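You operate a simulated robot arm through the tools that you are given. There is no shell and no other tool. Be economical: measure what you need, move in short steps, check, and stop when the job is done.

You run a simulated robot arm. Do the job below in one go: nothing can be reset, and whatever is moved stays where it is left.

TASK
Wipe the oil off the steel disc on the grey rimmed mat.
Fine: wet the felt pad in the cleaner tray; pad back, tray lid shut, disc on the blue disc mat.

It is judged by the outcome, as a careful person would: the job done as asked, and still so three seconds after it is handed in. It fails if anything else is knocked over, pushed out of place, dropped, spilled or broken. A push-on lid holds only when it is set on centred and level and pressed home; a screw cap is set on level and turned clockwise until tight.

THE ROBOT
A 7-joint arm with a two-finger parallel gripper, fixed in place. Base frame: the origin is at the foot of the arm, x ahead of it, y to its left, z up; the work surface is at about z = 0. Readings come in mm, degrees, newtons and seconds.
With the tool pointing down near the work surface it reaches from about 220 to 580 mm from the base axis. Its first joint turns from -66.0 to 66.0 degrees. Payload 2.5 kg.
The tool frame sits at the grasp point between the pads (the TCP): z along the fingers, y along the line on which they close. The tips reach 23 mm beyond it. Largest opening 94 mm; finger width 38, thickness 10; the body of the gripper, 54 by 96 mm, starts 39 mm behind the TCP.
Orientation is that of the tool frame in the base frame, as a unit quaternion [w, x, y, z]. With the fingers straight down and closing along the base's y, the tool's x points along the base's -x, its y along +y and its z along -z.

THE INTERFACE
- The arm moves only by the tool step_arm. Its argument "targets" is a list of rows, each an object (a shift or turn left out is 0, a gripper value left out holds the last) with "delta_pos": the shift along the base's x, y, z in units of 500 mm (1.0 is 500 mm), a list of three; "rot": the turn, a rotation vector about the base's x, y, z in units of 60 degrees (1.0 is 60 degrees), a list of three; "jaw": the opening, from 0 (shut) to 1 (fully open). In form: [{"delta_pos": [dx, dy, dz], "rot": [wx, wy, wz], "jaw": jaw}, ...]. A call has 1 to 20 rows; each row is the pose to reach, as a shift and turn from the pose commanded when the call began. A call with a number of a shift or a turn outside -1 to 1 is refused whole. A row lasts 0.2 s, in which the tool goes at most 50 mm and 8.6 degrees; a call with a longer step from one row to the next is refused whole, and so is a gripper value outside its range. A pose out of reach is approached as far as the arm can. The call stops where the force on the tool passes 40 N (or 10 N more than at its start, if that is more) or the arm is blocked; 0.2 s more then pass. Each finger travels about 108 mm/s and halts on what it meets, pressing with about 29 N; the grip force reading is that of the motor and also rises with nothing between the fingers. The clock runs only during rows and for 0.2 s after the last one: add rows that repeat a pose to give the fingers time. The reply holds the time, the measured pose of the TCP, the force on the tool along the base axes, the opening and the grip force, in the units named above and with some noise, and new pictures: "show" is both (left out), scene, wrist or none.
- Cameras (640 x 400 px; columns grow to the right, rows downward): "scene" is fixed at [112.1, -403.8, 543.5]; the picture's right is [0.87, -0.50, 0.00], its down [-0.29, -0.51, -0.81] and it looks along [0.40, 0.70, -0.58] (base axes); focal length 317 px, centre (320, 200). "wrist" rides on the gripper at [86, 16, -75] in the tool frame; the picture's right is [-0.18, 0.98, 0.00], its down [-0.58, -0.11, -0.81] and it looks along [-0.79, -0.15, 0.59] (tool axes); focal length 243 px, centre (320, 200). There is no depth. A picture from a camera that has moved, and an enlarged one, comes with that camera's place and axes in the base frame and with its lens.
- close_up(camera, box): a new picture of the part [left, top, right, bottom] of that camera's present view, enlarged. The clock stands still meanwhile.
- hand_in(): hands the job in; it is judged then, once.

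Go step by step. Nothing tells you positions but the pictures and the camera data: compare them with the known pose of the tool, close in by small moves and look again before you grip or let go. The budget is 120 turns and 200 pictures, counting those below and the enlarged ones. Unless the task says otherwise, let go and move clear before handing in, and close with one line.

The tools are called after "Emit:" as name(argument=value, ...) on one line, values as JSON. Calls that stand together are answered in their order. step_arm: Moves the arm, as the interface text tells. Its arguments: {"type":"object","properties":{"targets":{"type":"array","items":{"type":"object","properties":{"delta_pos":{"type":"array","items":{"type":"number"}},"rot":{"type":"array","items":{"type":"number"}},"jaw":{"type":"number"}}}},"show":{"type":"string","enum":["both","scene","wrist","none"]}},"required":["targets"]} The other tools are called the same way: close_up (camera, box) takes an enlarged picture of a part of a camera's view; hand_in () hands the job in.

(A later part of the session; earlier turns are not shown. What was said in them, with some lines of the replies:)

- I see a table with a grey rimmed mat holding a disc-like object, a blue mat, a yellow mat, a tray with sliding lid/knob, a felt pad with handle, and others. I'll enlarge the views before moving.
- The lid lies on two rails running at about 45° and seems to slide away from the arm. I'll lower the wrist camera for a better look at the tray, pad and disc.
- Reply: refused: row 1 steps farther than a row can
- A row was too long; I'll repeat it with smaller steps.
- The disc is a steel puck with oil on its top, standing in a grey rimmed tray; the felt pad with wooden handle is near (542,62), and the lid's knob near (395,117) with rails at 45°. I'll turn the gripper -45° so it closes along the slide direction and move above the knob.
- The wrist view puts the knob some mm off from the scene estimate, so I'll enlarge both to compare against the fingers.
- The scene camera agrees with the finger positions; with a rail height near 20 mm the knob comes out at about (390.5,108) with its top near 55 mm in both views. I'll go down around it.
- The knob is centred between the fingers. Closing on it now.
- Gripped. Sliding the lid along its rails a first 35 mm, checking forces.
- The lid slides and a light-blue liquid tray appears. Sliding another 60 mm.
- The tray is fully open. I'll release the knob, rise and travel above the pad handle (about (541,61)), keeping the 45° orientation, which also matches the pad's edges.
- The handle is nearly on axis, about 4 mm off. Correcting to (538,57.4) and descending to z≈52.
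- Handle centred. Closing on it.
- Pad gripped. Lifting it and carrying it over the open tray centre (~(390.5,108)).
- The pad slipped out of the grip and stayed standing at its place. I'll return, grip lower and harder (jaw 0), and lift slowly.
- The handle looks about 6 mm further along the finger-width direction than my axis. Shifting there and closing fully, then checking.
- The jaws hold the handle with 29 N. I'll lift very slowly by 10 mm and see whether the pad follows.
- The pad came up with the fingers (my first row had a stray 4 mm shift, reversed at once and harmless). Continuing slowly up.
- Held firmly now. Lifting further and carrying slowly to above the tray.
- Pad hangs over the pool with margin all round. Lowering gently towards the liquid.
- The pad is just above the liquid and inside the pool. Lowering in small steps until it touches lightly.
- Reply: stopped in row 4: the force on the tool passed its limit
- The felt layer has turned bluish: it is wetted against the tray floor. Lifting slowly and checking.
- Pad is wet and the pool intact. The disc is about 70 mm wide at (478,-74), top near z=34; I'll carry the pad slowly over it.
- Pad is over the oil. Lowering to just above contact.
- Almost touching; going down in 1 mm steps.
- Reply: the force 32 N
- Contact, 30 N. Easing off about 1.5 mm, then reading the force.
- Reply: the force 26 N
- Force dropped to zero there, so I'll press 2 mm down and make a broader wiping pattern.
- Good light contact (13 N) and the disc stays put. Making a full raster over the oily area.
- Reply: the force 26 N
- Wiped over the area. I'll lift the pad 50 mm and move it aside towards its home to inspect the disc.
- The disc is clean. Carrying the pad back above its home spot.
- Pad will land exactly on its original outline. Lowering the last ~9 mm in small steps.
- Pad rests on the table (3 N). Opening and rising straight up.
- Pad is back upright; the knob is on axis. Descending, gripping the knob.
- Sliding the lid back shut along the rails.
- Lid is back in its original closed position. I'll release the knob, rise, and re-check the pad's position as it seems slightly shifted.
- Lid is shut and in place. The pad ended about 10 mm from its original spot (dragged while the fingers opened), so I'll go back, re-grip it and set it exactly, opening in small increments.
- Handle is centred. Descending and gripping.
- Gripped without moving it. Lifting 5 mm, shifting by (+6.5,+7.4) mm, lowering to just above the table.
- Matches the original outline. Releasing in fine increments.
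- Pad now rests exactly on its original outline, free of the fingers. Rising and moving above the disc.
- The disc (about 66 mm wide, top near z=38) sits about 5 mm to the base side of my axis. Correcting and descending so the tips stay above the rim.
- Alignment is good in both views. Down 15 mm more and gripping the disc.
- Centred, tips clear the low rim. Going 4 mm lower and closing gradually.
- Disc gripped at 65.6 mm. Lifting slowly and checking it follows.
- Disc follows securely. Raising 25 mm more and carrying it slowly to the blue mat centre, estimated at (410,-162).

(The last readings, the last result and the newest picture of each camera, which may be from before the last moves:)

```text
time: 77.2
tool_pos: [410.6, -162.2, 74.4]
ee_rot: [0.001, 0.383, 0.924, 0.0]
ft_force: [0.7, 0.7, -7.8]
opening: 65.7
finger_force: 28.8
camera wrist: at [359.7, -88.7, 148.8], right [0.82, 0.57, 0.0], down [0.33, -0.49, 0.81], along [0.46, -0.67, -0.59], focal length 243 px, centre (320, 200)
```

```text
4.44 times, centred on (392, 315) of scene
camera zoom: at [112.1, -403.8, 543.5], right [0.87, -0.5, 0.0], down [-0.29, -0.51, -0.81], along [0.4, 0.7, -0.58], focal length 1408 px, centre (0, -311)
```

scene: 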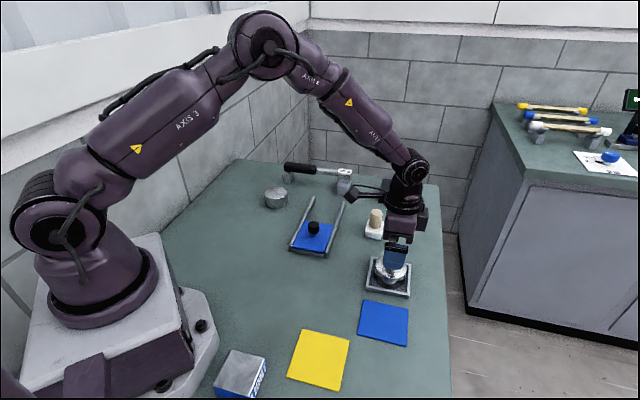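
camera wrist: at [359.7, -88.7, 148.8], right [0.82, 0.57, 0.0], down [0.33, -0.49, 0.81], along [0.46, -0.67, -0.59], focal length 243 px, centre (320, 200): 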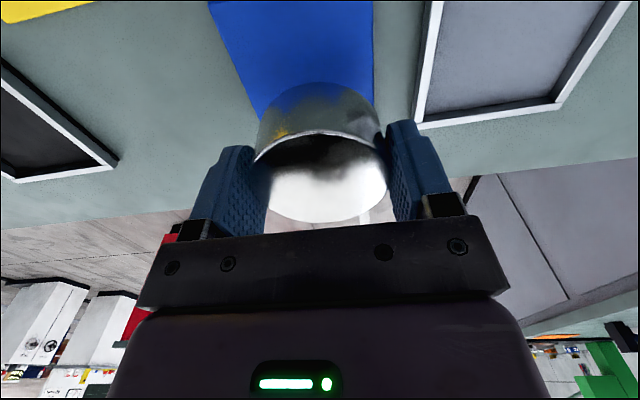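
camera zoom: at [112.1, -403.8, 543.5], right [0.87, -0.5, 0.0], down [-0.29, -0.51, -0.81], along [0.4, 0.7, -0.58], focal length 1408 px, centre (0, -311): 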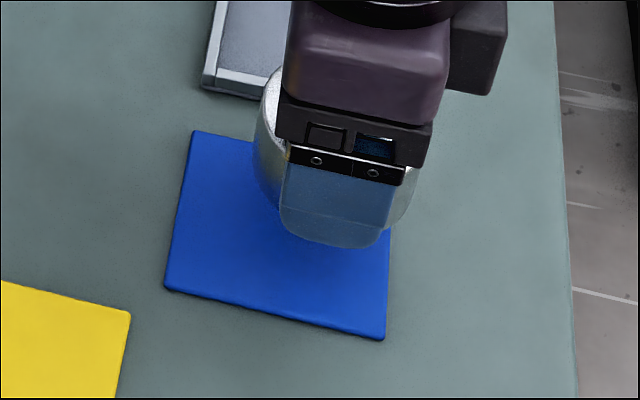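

My first reading of the mat centre used a wrong scale; re-measured, it is at (396.7,-154). Shifting there and lowering partway.

Emit:
step_arm(targets=[{"delta_pos": [-0.008, 0.004, 0]}, {"delta_pos": [-0.02, 0.011, 0]}, {"delta_pos": [-0.028, 0.016, 0]}, {"delta_pos": [-0.028, 0.016, -0.015]}, {"delta_pos": [-0.028, 0.016, -0.035]}, {"delta_pos": [-0.028, 0.016, -0.05]}, {"delta_pos": [-0.028, 0.016, -0.06]}, {"delta_pos": [-0.028, 0.016, -0.064]}, {"delta_pos": [-0.028, 0.016, -0.064]}], show="wrist")

Emit:
close_up(camera="scene", box=[336, 270, 448, 340])

```text
time: 79.2
tool_pos: [397.0, -154.3, 43.8]
ee_rot: [0.0, 0.383, 0.924, 0.0]
ft_force: [-0.3, -0.5, -7.1]
opening: 65.9
finger_force: 29.3
camera wrist: at [346.2, -81.1, 116.9], right [0.83, 0.56, 0.0], down [0.33, -0.49, 0.81], along [0.46, -0.67, -0.59], focal length 243 px, centre (320, 200)
```

wrist: 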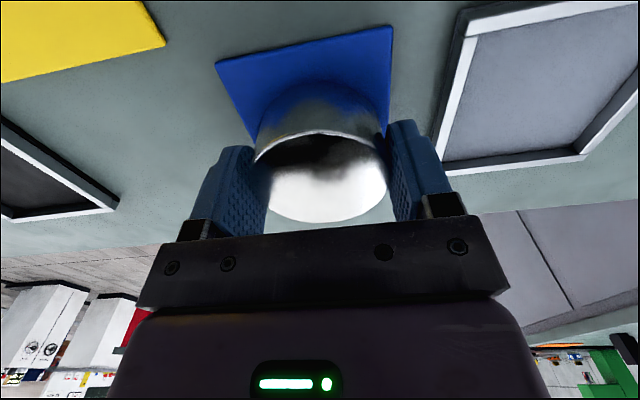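

```text
5.71 times, centred on (392, 305) of scene
camera zoom: at [112.1, -403.8, 543.5], right [0.87, -0.5, 0.0], down [-0.29, -0.51, -0.81], along [0.4, 0.7, -0.58], focal length 1810 px, centre (-91, -400)
```

zoom: 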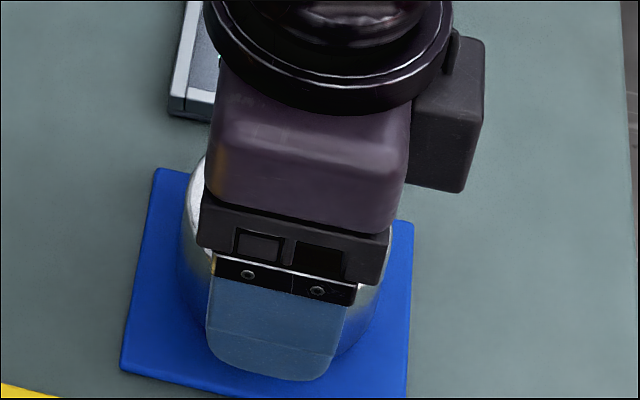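

Disc hangs centred over the blue mat. Lowering in small steps until it takes the load.

Emit:
step_arm(targets=[{"delta_pos": [0, 0, -0.004]}, {"delta_pos": [0, 0, -0.008]}, {"delta_pos": [0, 0, -0.01]}], show="none")

```text
time: 80.0
tool_pos: [397.8, -154.0, 37.2]
ee_rot: [0.0, 0.382, 0.924, 0.0]
ft_force: [-0.3, -0.6, -6.6]
opening: 66.1
finger_force: 29.4
```

Emit:
step_arm(targets=[{"delta_pos": [0, 0, -0.002]}, {"delta_pos": [0, 0, -0.004]}], show="none")

Emit:
close_up(camera="scene", box=[336, 270, 448, 340])

```text
time: 80.6
tool_pos: [395.4, -153.6, 36.0]
ee_rot: [-0.001, 0.383, 0.924, 0.0]
ft_force: [-9.8, 5.5, 17.8]
opening: 66.3
finger_force: 29.2
```

```text
5.71 times, centred on (392, 305) of scene
camera zoom: at [112.0, -403.7, 543.6], right [0.87, -0.5, 0.0], down [-0.29, -0.51, -0.81], along [0.4, 0.7, -0.58], focal length 1810 px, centre (-91, -400)
```

zoom: 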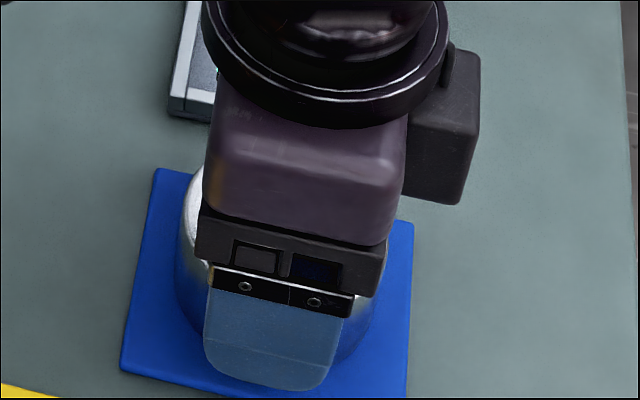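

The disc is on the mat. Easing 0.5 mm and opening in fine increments.

Emit:
step_arm(targets=[{"delta_pos": [0, 0, 0.0015]}, {"delta_pos": [0, 0, 0.0015], "jaw": 0.69}, {"delta_pos": [0, 0, 0.0015], "jaw": 0.7}, {"delta_pos": [0, 0, 0.0015], "jaw": 0.71}, {"delta_pos": [0, 0, 0.0015], "jaw": 0.72}, {"delta_pos": [0, 0, 0.0015], "jaw": 0.76}, {"delta_pos": [0, 0, 0.0015], "jaw": 0.85}, {"delta_pos": [0, 0, 0.0015], "jaw": 1.0}, {"delta_pos": [0, 0, 0.0015], "jaw": 1.0}], show="wrist")

```text
time: 82.6
tool_pos: [397.1, -153.6, 36.8]
ee_rot: [0.0, 0.382, 0.924, 0.0]
ft_force: [-0.1, 0.1, 0.1]
opening: 93.9
finger_force: 0.0
camera wrist: at [346.1, -80.9, 111.0], right [0.83, 0.56, 0.0], down [0.33, -0.49, 0.81], along [0.46, -0.67, -0.59], focal length 243 px, centre (320, 200)
```

wrist: 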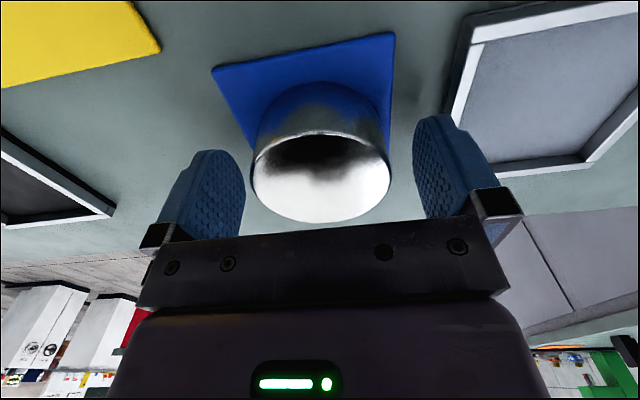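

Released cleanly. Rising well clear and swinging back for a final check.

Emit:
step_arm(targets=[{"delta_pos": [0, 0, 0.05]}, {"delta_pos": [0, 0, 0.12]}, {"delta_pos": [0, 0, 0.2]}, {"delta_pos": [0, 0, 0.28]}, {"delta_pos": [-0.03, 0.07, 0.3]}, {"delta_pos": [-0.06, 0.15, 0.32]}, {"delta_pos": [-0.09, 0.23, 0.34]}, {"delta_pos": [-0.09, 0.3, 0.36]}, {"delta_pos": [-0.09, 0.3, 0.36]}], show="scene")

Emit:
close_up(camera="scene", box=[336, 250, 432, 350])

Emit:
close_up(camera="scene", box=[240, 150, 440, 275])

```text
time: 84.6
tool_pos: [353.4, -4.8, 217.5]
ee_rot: [0.0, 0.383, 0.924, 0.0]
ft_force: [-0.6, 0.4, 0.0]
opening: 93.8
finger_force: 0.1
```

scene: 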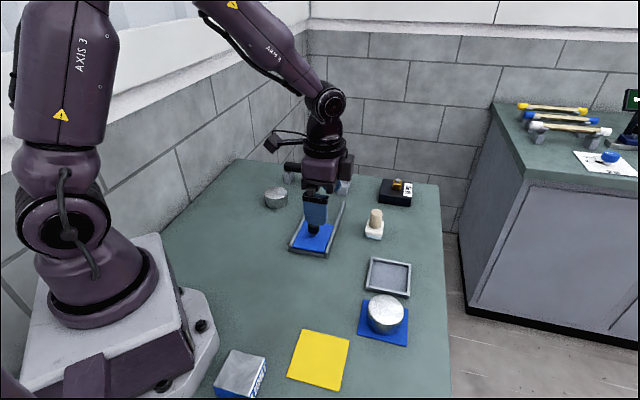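

```text
4.00 times, centred on (384, 300) of scene
camera zoom: at [112.1, -403.7, 543.5], right [0.87, -0.5, 0.0], down [-0.29, -0.51, -0.81], along [0.4, 0.7, -0.58], focal length 1267 px, centre (64, -200)
```

zoom: 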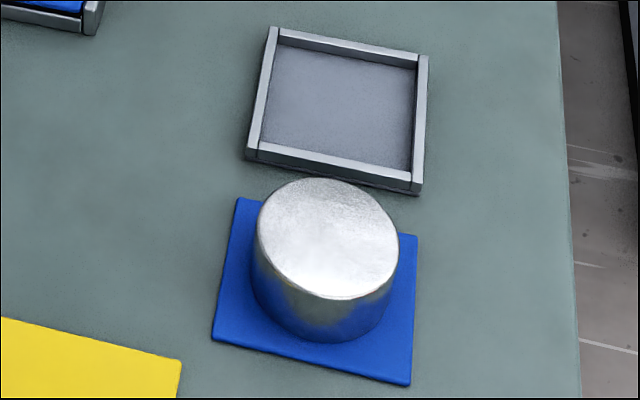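

```text
3.20 times, centred on (340, 212) of scene
camera zoom: at [112.1, -403.7, 543.5], right [0.87, -0.5, 0.0], down [-0.29, -0.51, -0.81], along [0.4, 0.7, -0.58], focal length 1014 px, centre (256, 160)
```

zoom: 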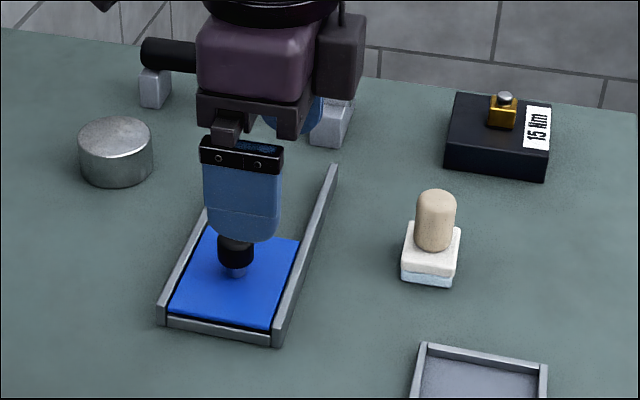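

The disc is clean and flat on the blue mat, the pad stands on its original spot, the tray lid is shut and everything else is untouched. Handing in.

Emit:
hand_in()

```text
The job is handed in.
```

The job is handed in: the oil is wiped off and the disc is on the blue mat, the wetted pad is back in its place, and the tray lid is shut.
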